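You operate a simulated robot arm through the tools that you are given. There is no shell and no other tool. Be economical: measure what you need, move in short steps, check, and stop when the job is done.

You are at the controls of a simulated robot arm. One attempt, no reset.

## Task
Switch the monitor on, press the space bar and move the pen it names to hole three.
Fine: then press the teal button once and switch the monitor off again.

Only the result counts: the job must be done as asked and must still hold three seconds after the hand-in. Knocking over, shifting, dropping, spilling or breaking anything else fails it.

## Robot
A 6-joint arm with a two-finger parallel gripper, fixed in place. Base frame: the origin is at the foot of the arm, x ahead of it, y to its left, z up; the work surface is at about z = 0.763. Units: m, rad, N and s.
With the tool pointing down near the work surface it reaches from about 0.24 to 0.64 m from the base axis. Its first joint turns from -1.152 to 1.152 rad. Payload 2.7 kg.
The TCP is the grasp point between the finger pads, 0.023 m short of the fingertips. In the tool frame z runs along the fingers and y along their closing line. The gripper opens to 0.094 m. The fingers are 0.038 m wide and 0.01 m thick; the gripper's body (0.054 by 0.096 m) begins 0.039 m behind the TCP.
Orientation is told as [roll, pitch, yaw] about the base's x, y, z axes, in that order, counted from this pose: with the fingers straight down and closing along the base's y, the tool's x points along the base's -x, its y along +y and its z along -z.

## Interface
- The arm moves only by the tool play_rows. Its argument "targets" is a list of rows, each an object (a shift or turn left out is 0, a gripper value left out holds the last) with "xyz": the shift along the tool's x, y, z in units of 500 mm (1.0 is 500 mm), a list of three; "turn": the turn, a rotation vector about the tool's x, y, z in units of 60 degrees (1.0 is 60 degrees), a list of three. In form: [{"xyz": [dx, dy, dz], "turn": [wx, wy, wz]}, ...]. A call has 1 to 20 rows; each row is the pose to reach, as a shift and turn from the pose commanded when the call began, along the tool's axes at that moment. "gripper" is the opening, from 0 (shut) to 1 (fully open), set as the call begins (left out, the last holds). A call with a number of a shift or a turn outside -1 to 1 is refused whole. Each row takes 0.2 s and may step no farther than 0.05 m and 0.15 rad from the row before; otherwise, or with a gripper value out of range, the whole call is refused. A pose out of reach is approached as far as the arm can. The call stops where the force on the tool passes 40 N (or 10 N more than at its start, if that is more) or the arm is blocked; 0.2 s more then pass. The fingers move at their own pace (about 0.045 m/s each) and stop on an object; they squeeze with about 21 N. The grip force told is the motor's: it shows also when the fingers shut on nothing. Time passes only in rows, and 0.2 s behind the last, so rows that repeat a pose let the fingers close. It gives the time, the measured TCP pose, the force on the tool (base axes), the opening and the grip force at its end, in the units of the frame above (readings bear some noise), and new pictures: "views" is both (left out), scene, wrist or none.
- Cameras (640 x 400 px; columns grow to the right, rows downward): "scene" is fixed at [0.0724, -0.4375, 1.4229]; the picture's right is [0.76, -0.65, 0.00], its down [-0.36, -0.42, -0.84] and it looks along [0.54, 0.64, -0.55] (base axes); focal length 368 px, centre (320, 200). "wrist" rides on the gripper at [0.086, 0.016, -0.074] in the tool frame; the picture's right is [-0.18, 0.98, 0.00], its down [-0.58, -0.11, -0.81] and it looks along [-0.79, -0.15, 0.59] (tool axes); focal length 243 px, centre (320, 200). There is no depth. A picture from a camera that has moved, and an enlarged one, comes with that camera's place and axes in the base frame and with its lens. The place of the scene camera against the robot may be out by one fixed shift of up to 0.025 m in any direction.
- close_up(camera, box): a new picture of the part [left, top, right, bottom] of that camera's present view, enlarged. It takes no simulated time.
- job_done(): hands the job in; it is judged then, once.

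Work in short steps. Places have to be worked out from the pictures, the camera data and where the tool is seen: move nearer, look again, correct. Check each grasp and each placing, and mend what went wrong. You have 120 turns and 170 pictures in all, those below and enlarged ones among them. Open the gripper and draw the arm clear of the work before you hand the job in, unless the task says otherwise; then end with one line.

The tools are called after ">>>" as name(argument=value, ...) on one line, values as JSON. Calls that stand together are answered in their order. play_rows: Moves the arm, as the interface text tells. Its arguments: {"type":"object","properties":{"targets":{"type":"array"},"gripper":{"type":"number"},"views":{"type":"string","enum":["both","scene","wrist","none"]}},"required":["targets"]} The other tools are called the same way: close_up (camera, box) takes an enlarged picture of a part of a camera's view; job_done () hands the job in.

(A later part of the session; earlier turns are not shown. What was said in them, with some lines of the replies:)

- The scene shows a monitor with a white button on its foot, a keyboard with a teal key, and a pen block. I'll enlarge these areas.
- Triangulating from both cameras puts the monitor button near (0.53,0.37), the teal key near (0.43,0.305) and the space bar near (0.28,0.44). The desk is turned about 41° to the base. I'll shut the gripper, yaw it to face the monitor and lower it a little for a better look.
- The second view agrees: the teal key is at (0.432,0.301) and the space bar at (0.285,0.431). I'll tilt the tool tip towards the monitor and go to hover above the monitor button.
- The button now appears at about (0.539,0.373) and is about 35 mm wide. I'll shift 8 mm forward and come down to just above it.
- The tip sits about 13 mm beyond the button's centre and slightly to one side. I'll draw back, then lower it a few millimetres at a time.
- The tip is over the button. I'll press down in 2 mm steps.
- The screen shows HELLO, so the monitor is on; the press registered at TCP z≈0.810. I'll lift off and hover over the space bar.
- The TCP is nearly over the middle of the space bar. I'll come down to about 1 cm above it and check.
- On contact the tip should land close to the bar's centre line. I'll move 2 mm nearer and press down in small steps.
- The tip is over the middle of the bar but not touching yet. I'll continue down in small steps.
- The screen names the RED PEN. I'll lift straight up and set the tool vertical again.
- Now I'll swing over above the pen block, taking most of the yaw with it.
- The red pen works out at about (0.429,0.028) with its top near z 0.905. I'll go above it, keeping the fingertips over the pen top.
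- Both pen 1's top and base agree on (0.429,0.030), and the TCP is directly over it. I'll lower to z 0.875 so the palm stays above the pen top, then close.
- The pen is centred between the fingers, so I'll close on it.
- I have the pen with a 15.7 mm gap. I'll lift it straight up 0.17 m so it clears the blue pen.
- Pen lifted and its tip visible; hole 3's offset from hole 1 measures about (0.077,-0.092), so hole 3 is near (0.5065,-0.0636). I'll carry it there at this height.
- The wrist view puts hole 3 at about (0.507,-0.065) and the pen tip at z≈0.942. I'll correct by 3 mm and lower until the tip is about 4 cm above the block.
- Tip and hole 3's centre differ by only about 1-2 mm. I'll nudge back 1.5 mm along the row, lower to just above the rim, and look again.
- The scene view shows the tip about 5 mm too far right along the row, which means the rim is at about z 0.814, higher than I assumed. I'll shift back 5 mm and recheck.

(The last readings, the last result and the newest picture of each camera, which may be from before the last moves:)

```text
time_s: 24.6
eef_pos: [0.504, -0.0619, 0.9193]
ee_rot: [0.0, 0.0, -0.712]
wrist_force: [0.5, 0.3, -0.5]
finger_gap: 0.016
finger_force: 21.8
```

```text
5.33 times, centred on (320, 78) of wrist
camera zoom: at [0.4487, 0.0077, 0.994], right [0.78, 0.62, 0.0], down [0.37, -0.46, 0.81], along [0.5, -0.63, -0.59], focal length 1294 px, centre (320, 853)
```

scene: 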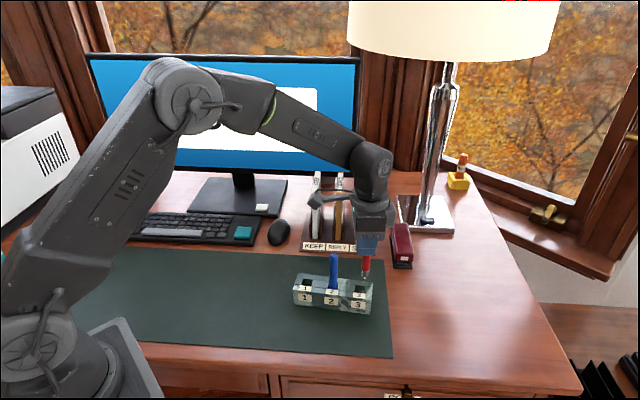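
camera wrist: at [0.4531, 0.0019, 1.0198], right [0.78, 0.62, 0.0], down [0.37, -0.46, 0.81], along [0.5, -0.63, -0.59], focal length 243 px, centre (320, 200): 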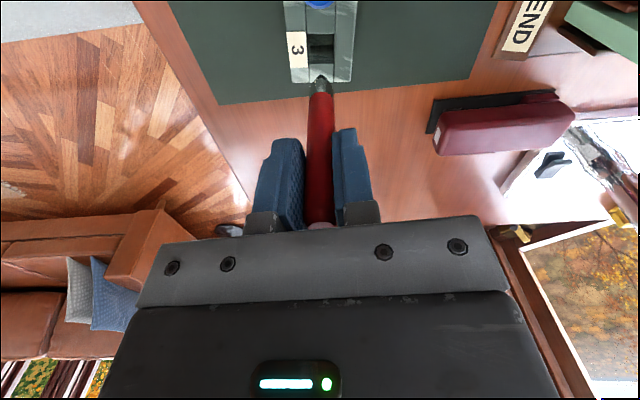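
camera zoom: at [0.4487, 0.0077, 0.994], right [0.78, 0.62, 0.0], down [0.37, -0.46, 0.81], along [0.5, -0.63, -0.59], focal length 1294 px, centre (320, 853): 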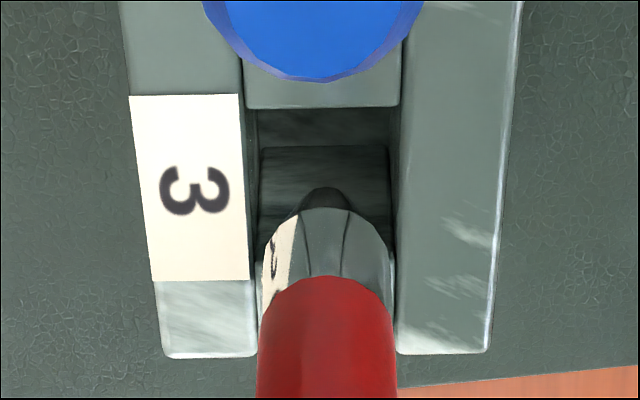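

The tip is now centred over hole 3 in both views. I'll lower it 15 mm and watch the force.

>>> play_rows(targets=[{"xyz": [0, 0, 0.01]}, {"xyz": [0, 0, 0.02]}, {"xyz": [0, 0, 0.03]}, {"xyz": [0, 0, 0.03]}], views="none")

>>> close_up(camera="scene", box=[320, 240, 400, 310])

>>> close_up(camera="wrist", box=[260, 40, 380, 115])

```text
time_s: 25.6
eef_pos: [0.5032, -0.0614, 0.9042]
ee_rot: [0.001, 0.0, -0.712]
wrist_force: [-0.1, -0.5, -0.6]
finger_gap: 0.0157
finger_force: 21.0
```

```text
5.71 times, centred on (360, 275) of scene
camera zoom: at [0.0724, -0.4375, 1.4229], right [0.76, -0.65, 0.0], down [-0.36, -0.42, -0.84], along [0.54, 0.64, -0.55], focal length 2104 px, centre (91, -229)
```

zoom: 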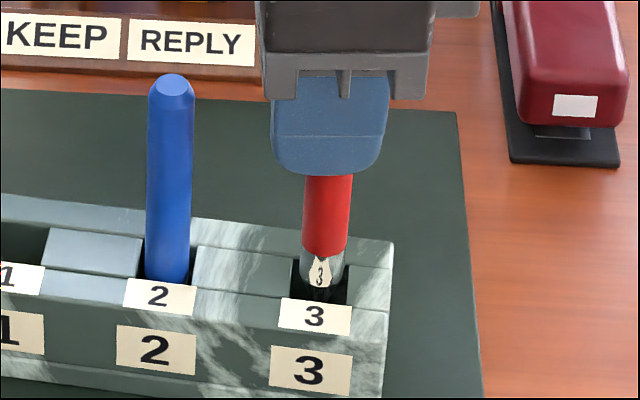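

```text
5.33 times, centred on (320, 78) of wrist
camera zoom: at [0.4485, 0.0076, 0.9791], right [0.78, 0.62, 0.0], down [0.37, -0.46, 0.81], along [0.5, -0.63, -0.59], focal length 1294 px, centre (320, 853)
```

zoom: 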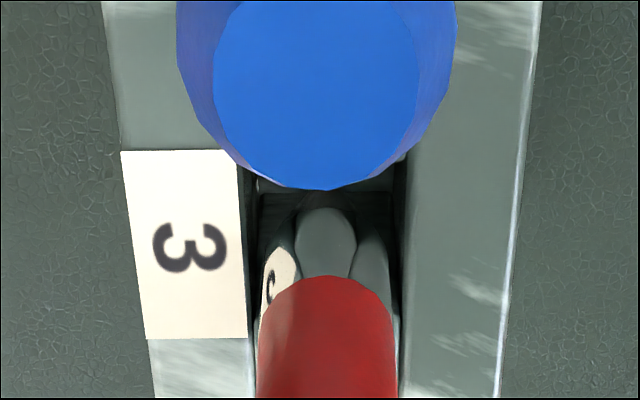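

The tip is in the hole with no side force. I'll continue down in 3-6 mm steps towards TCP z≈0.878.

>>> play_rows(targets=[{"xyz": [0, 0, 0.012]}, {"xyz": [0, 0, 0.024]}, {"xyz": [0, 0, 0.036]}, {"xyz": [0, 0, 0.044]}, {"xyz": [0, 0, 0.05]}, {"xyz": [0, 0, 0.05]}], views="none")

>>> close_up(camera="scene", box=[320, 240, 400, 310])

```text
time_s: 27.0
eef_pos: [0.503, -0.0616, 0.8807]
ee_rot: [-0.001, 0.002, -0.713]
wrist_force: [1.0, 0.5, -0.1]
finger_gap: 0.0157
finger_force: 20.5
```

```text
5.71 times, centred on (360, 275) of scene
camera zoom: at [0.0724, -0.4375, 1.4229], right [0.76, -0.65, 0.0], down [-0.36, -0.42, -0.84], along [0.54, 0.64, -0.55], focal length 2104 px, centre (91, -229)
```

zoom: 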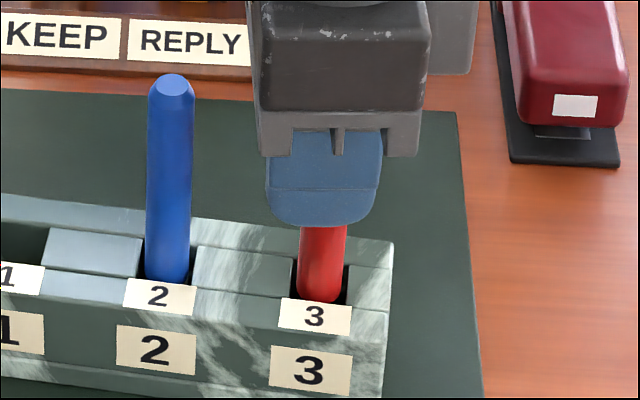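

The pen is nearly seated. I'll go down the last 3-4 mm and open the fingers.

>>> play_rows(targets=[{"xyz": [0, 0, 0.004]}, {"xyz": [0, 0, 0.008]}, {"xyz": [0, 0, 0.008]}], views="none")

>>> play_rows(targets=[{}, {}, {}, {}], gripper=0.6, views="wrist")

>>> close_up(camera="scene", box=[280, 220, 400, 320])

```text
time_s: 27.8
eef_pos: [0.5036, -0.0618, 0.8784]
ee_rot: [0.0, -0.001, -0.71]
wrist_force: [-2.0, 0.1, 9.4]
finger_gap: 0.0159
finger_force: 21.0
```

```text
time_s: 28.8
eef_pos: [0.5031, -0.061, 0.8757]
ee_rot: [-0.001, 0.0, -0.713]
wrist_force: [-1.0, 0.9, 0.4]
finger_gap: 0.056
finger_force: 0.1
camera wrist: at [0.4482, 0.0079, 0.951], right [0.78, 0.62, 0.0], down [0.37, -0.46, 0.81], along [0.5, -0.63, -0.59], focal length 243 px, centre (320, 200)
```

wrist: 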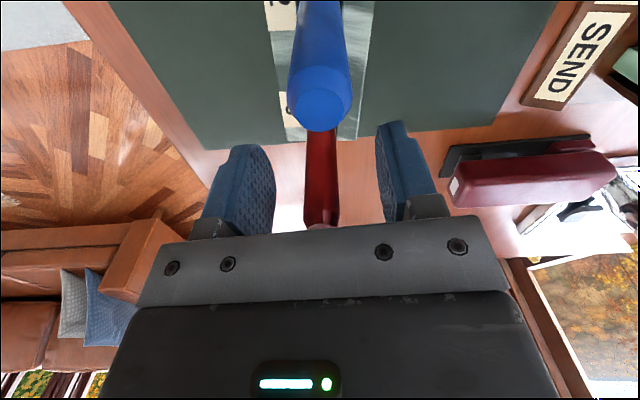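

```text
4.00 times, centred on (340, 270) of scene
camera zoom: at [0.0724, -0.4375, 1.4229], right [0.76, -0.65, 0.0], down [-0.36, -0.42, -0.84], along [0.54, 0.64, -0.55], focal length 1473 px, centre (240, -80)
```

zoom: 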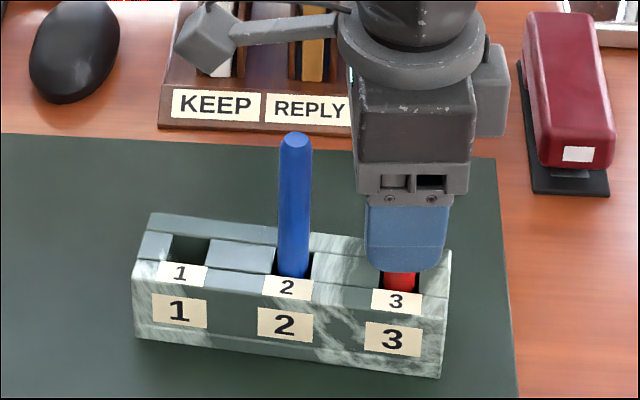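

The pen has seated and the fingers are open. I'll raise the arm straight up and check that the pen stands.

>>> play_rows(targets=[{"xyz": [0, 0, -0.06]}, {"xyz": [0, 0, -0.14]}, {"xyz": [0, 0, -0.22]}, {"xyz": [0, 0, -0.3]}], views="scene")

>>> close_up(camera="scene", box=[280, 220, 400, 320])

```text
time_s: 29.8
eef_pos: [0.5033, -0.062, 1.0278]
ee_rot: [0.0, 0.0, -0.712]
wrist_force: [-1.0, -0.6, 0.8]
finger_gap: 0.0564
finger_force: 0.2
```

scene: 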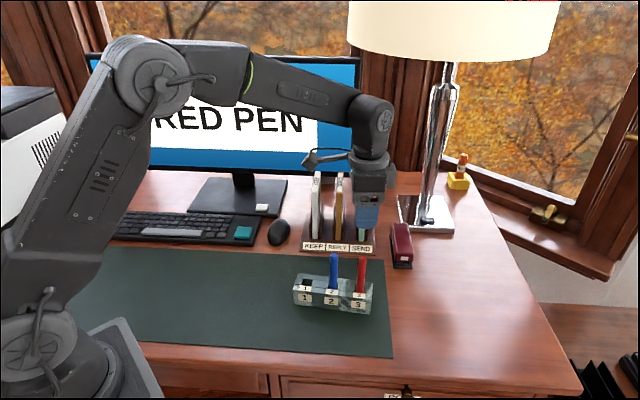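

```text
4.00 times, centred on (340, 270) of scene
camera zoom: at [0.0724, -0.4375, 1.4229], right [0.76, -0.65, 0.0], down [-0.36, -0.42, -0.84], along [0.54, 0.64, -0.55], focal length 1473 px, centre (240, -80)
```

zoom: 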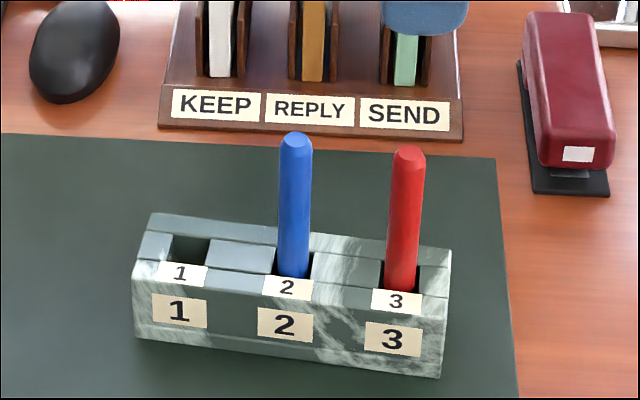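

The red pen stands in hole three. Next I'll swing back towards the keyboard, closing the gripper and restoring the yaw.

>>> play_rows(targets=[{"xyz": [0.057, 0.015, 0], "turn": [0, 0, -0.12]}, {"xyz": [0.114, 0.03, 0], "turn": [0, 0, -0.24]}, {"xyz": [0.171, 0.045, 0], "turn": [0, 0, -0.36]}, {"xyz": [0.228, 0.06, 0], "turn": [0, 0, -0.48]}, {"xyz": [0.285, 0.0757, 0], "turn": [0, 0, -0.6]}], views="none", gripper=0)

>>> play_rows(targets=[{"xyz": [0.008, 0.062, 0.0], "turn": [0, 0, -0.1284]}, {"xyz": [0.016, 0.125, 0.0], "turn": [0, 0, -0.2568]}, {"xyz": [0.024, 0.187, 0.02], "turn": [0, 0, -0.385]}, {"xyz": [0.033, 0.25, 0.04], "turn": [0, 0, -0.5135]}, {"xyz": [0.041, 0.312, 0.06], "turn": [0, 0, -0.642]}, {"xyz": [0.049, 0.375, 0.08], "turn": [0, 0, -0.77]}, {"xyz": [0.057, 0.437, 0.08], "turn": [0, 0, -0.8986]}, {"xyz": [0.057, 0.437, 0.08], "turn": [0, 0, -0.8986]}], views="wrist")

```text
time_s: 31.0
eef_pos: [0.4205, 0.0595, 1.025]
ee_rot: [-0.001, -0.001, -0.082]
wrist_force: [0.0, 1.4, 0.5]
finger_gap: 0.0001
finger_force: 21.2
```

```text
time_s: 32.8
eef_pos: [0.4093, 0.2796, 0.9861]
ee_rot: [0.002, -0.002, 0.859]
wrist_force: [0.3, -1.0, -0.7]
finger_gap: 0.0
finger_force: 21.5
camera wrist: at [0.3397, 0.2259, 1.0601], right [-0.62, 0.78, 0.0], down [0.46, 0.37, 0.81], along [0.63, 0.5, -0.59], focal length 243 px, centre (320, 200)
```

wrist: 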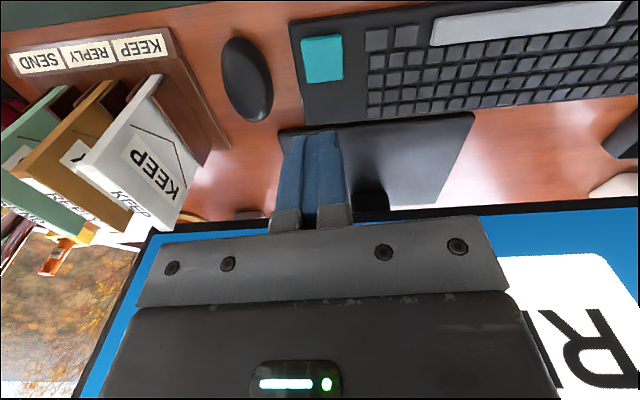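

The teal key is at (0.433,0.302). I'll tilt the tool and hover above it.

>>> play_rows(targets=[{"xyz": [-0.02, -0.002, 0.06], "turn": [0, -0.11, 0]}, {"xyz": [-0.04, -0.004, 0.12], "turn": [0, -0.22, 0]}, {"xyz": [-0.055, -0.0068, 0.18], "turn": [0, -0.334, 0]}, {"xyz": [-0.064, -0.0068, 0.232], "turn": [0, -0.334, 0]}, {"xyz": [-0.064, -0.0068, 0.3], "turn": [0, -0.334, 0]}, {"xyz": [-0.064, -0.0068, 0.324], "turn": [0, -0.334, 0]}, {"xyz": [-0.064, -0.0068, 0.324], "turn": [0, -0.334, 0]}], views="wrist")

>>> close_up(camera="scene", box=[190, 180, 310, 255])

```text
time_s: 34.4
eef_pos: [0.433, 0.304, 0.8253]
ee_rot: [0.001, -0.348, 0.856]
wrist_force: [-0.2, 0.4, -0.8]
finger_gap: 0.0001
finger_force: 20.5
camera wrist: at [0.3513, 0.2338, 0.8644], right [-0.63, 0.77, 0.06], down [0.26, 0.13, 0.96], along [0.73, 0.62, -0.28], focal length 243 px, centre (320, 200)
```

wrist: 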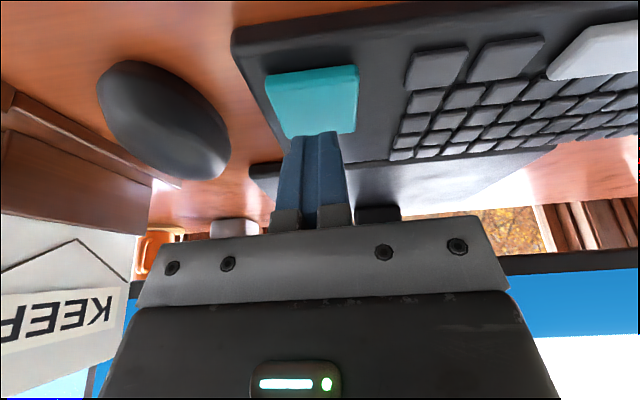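

```text
5.33 times, centred on (250, 218) of scene
camera zoom: at [0.0724, -0.4375, 1.4229], right [0.76, -0.65, 0.0], down [-0.36, -0.42, -0.84], along [0.54, 0.64, -0.55], focal length 1964 px, centre (693, 107)
```

zoom: 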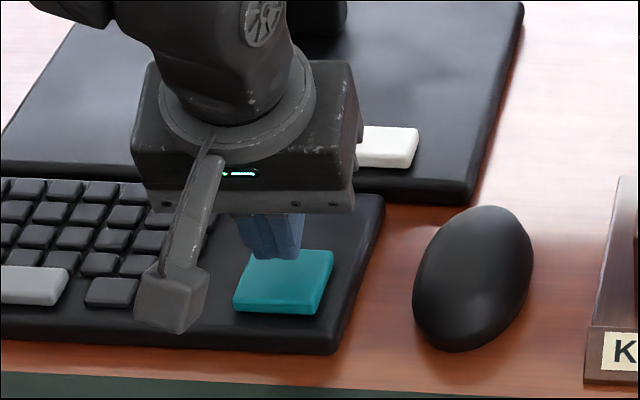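

The tip is above the rear half of the teal key. I'll shift 4 mm nearer and press in 2 mm steps.

>>> play_rows(targets=[{"xyz": [0.012, 0, 0.008]}, {"xyz": [0.015, 0, 0.018]}, {"xyz": [0.0165, 0, 0.0217]}, {"xyz": [0.0178, 0, 0.0254]}, {"xyz": [0.0178, 0, 0.0254]}], views="scene")

>>> close_up(camera="scene", box=[190, 180, 310, 255])

```text
time_s: 35.6
eef_pos: [0.4307, 0.3004, 0.81]
ee_rot: [0.001, -0.349, 0.857]
wrist_force: [-1.2, -0.5, 4.8]
finger_gap: 0.0001
finger_force: 21.3
```

scene: 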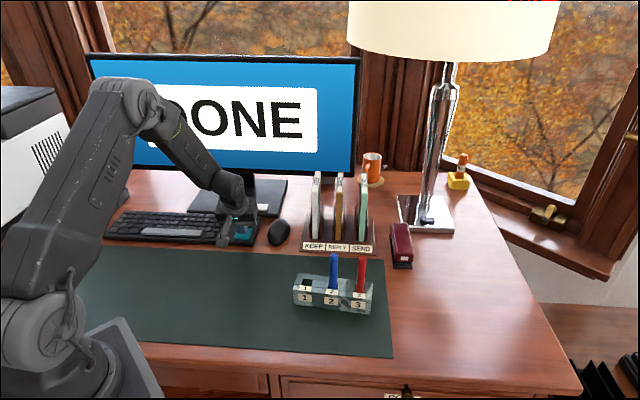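

```text
5.33 times, centred on (250, 218) of scene
camera zoom: at [0.0723, -0.4376, 1.4229], right [0.76, -0.65, 0.0], down [-0.36, -0.42, -0.84], along [0.54, 0.64, -0.55], focal length 1964 px, centre (693, 107)
```

zoom: 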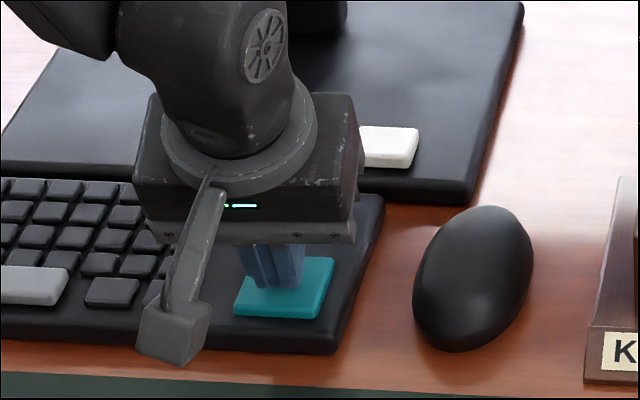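

The screen now says DONE. I'll lift and return to just above the monitor button.

>>> play_rows(targets=[{"xyz": [-0.024, 0, -0.066]}, {"xyz": [-0.048, 0, -0.132]}, {"xyz": [-0.126, -0.025, -0.104]}, {"xyz": [-0.204, -0.05, -0.075]}, {"xyz": [-0.2813, -0.0744, -0.0467]}, {"xyz": [-0.261, -0.0744, 0.01]}, {"xyz": [-0.2403, -0.0744, 0.0661]}, {"xyz": [-0.2403, -0.0744, 0.0661]}], views="wrist")

>>> close_up(camera="scene", box=[190, 150, 310, 225])

```text
time_s: 37.4
eef_pos: [0.5412, 0.3703, 0.8196]
ee_rot: [0.0, -0.351, 0.857]
wrist_force: [-0.4, -0.1, 0.4]
finger_gap: 0.0001
finger_force: 20.4
camera wrist: at [0.4585, 0.3003, 0.8601], right [-0.63, 0.77, 0.06], down [0.26, 0.13, 0.96], along [0.73, 0.62, -0.28], focal length 243 px, centre (320, 200)
```

wrist: 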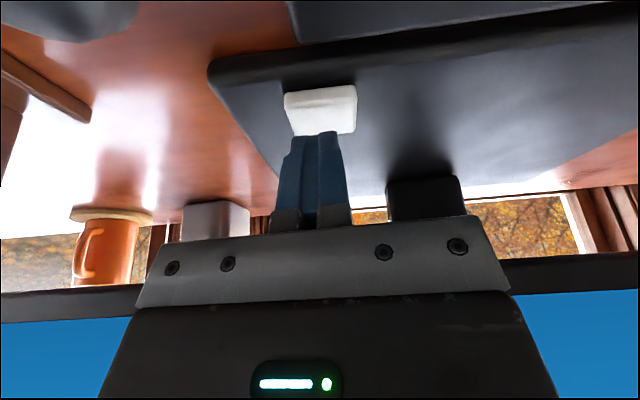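

```text
5.33 times, centred on (250, 188) of scene
camera zoom: at [0.0724, -0.4375, 1.4229], right [0.76, -0.65, 0.0], down [-0.36, -0.42, -0.84], along [0.54, 0.64, -0.55], focal length 1964 px, centre (693, 267)
```

zoom: 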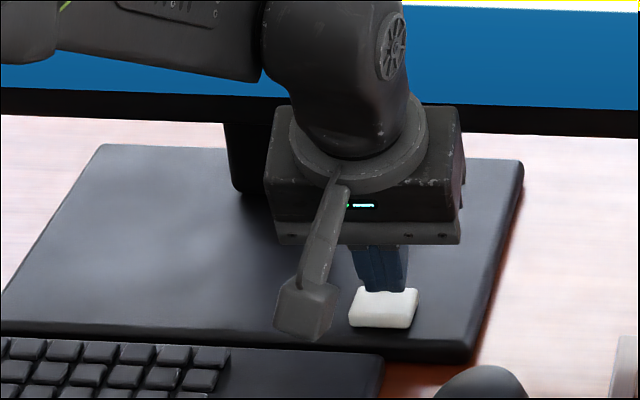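

This is the same spot as before. I'll press down to TCP z≈0.809.

>>> play_rows(targets=[{"xyz": [0.002, 0, 0.0056]}, {"xyz": [0.0041, 0, 0.0113]}, {"xyz": [0.0055, 0, 0.015]}, {"xyz": [0.0072, 0, 0.0198]}, {"xyz": [0.0072, 0, 0.0198]}], views="scene")

```text
time_s: 38.6
eef_pos: [0.54, 0.3681, 0.8098]
ee_rot: [0.0, -0.352, 0.857]
wrist_force: [0.2, -0.5, 4.6]
finger_gap: 0.0
finger_force: 20.9
```

scene: 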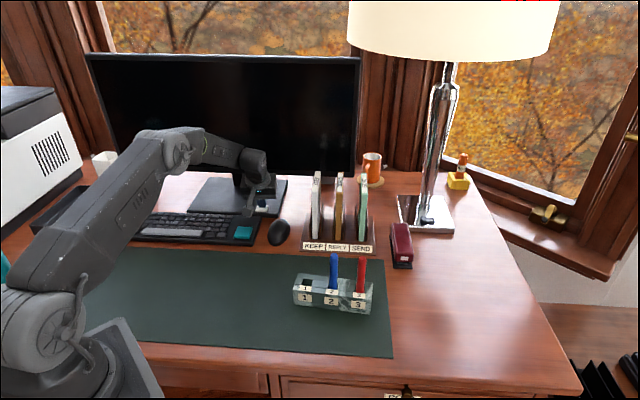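

The monitor is off. I'll lift straight up, then draw back clear, and open the gripper once it is free.

>>> play_rows(targets=[{"xyz": [-0.027, 0, -0.075]}, {"xyz": [-0.055, 0, -0.15]}, {"xyz": [-0.05, 0, -0.23]}, {"xyz": [0.0, 0, -0.29]}, {"xyz": [0.06, 0, -0.33]}], views="none")

>>> play_rows(targets=[{"turn": [0, 0.11, 0]}, {"turn": [0, 0.22, 0]}, {"turn": [0, 0.334, 0]}, {"turn": [0, 0.334, 0]}, {"turn": [0, 0.334, 0]}], gripper=1)

>>> close_up(camera="scene", box=[90, 160, 410, 330])

```text
time_s: 39.8
eef_pos: [0.4861, 0.3045, 0.9526]
ee_rot: [0.0, -0.349, 0.856]
wrist_force: [-0.2, 0.7, -0.7]
finger_gap: 0.0
finger_force: 21.2
```

```text
time_s: 41.0
eef_pos: [0.4854, 0.3045, 0.9538]
ee_rot: [0.0, -0.001, 0.858]
wrist_force: [-0.7, -0.3, -0.9]
finger_gap: 0.094
finger_force: 0.0
camera wrist: at [0.4163, 0.2505, 1.0281], right [-0.62, 0.78, 0.0], down [0.46, 0.37, 0.81], along [0.63, 0.5, -0.59], focal length 243 px, centre (320, 200)
```

scene: 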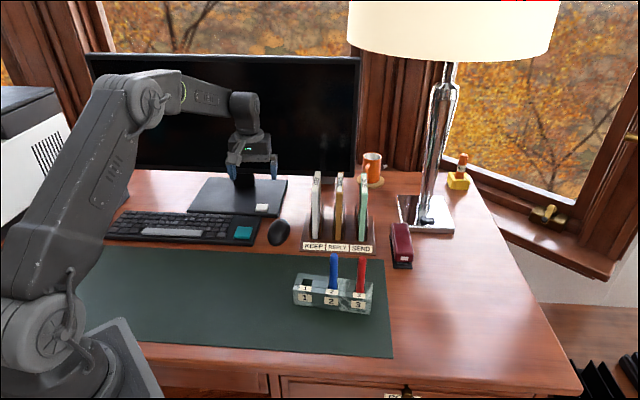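
wrist: 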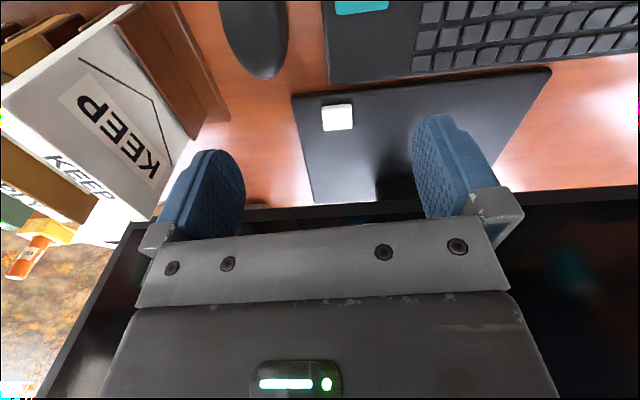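

```text
2.00 times, centred on (250, 245) of scene
camera zoom: at [0.0724, -0.4375, 1.4229], right [0.76, -0.65, 0.0], down [-0.36, -0.42, -0.84], along [0.54, 0.64, -0.55], focal length 736 px, centre (460, 110)
```

zoom: 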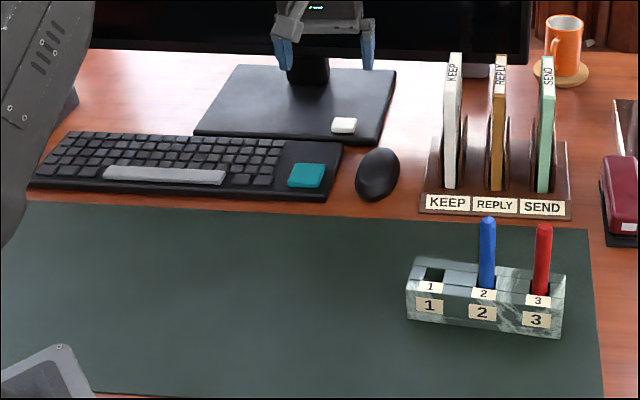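

Everything is in place and the monitor is off. I'll draw the arm a bit further back and up, then hand in.

>>> play_rows(targets=[{"xyz": [0.06, 0, -0.06]}, {"xyz": [0.12, 0, -0.12]}, {"xyz": [0.18, 0, -0.18]}, {"xyz": [0.18, 0, -0.18]}], views="scene")

>>> job_done()

```text
time_s: 42.0
eef_pos: [0.4256, 0.2366, 1.044]
ee_rot: [0.001, 0.001, 0.858]
wrist_force: [1.2, -1.0, 0.6]
finger_gap: 0.0938
finger_force: 0.1
```

scene: 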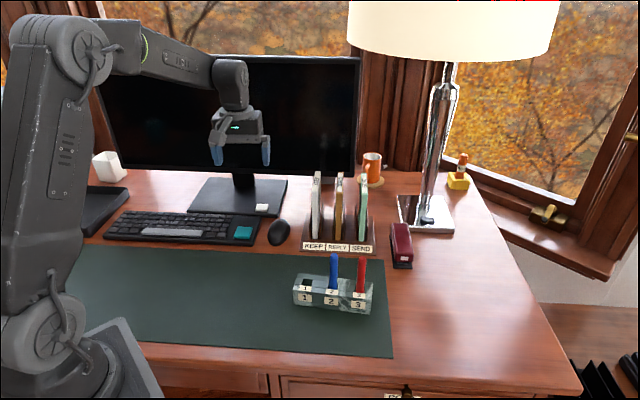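

```text
The job is handed in.
```

The job is handed in: the monitor named the red pen, which now stands in hole three; I pressed the teal button once (the screen showed DONE) and switched the monitor off again.
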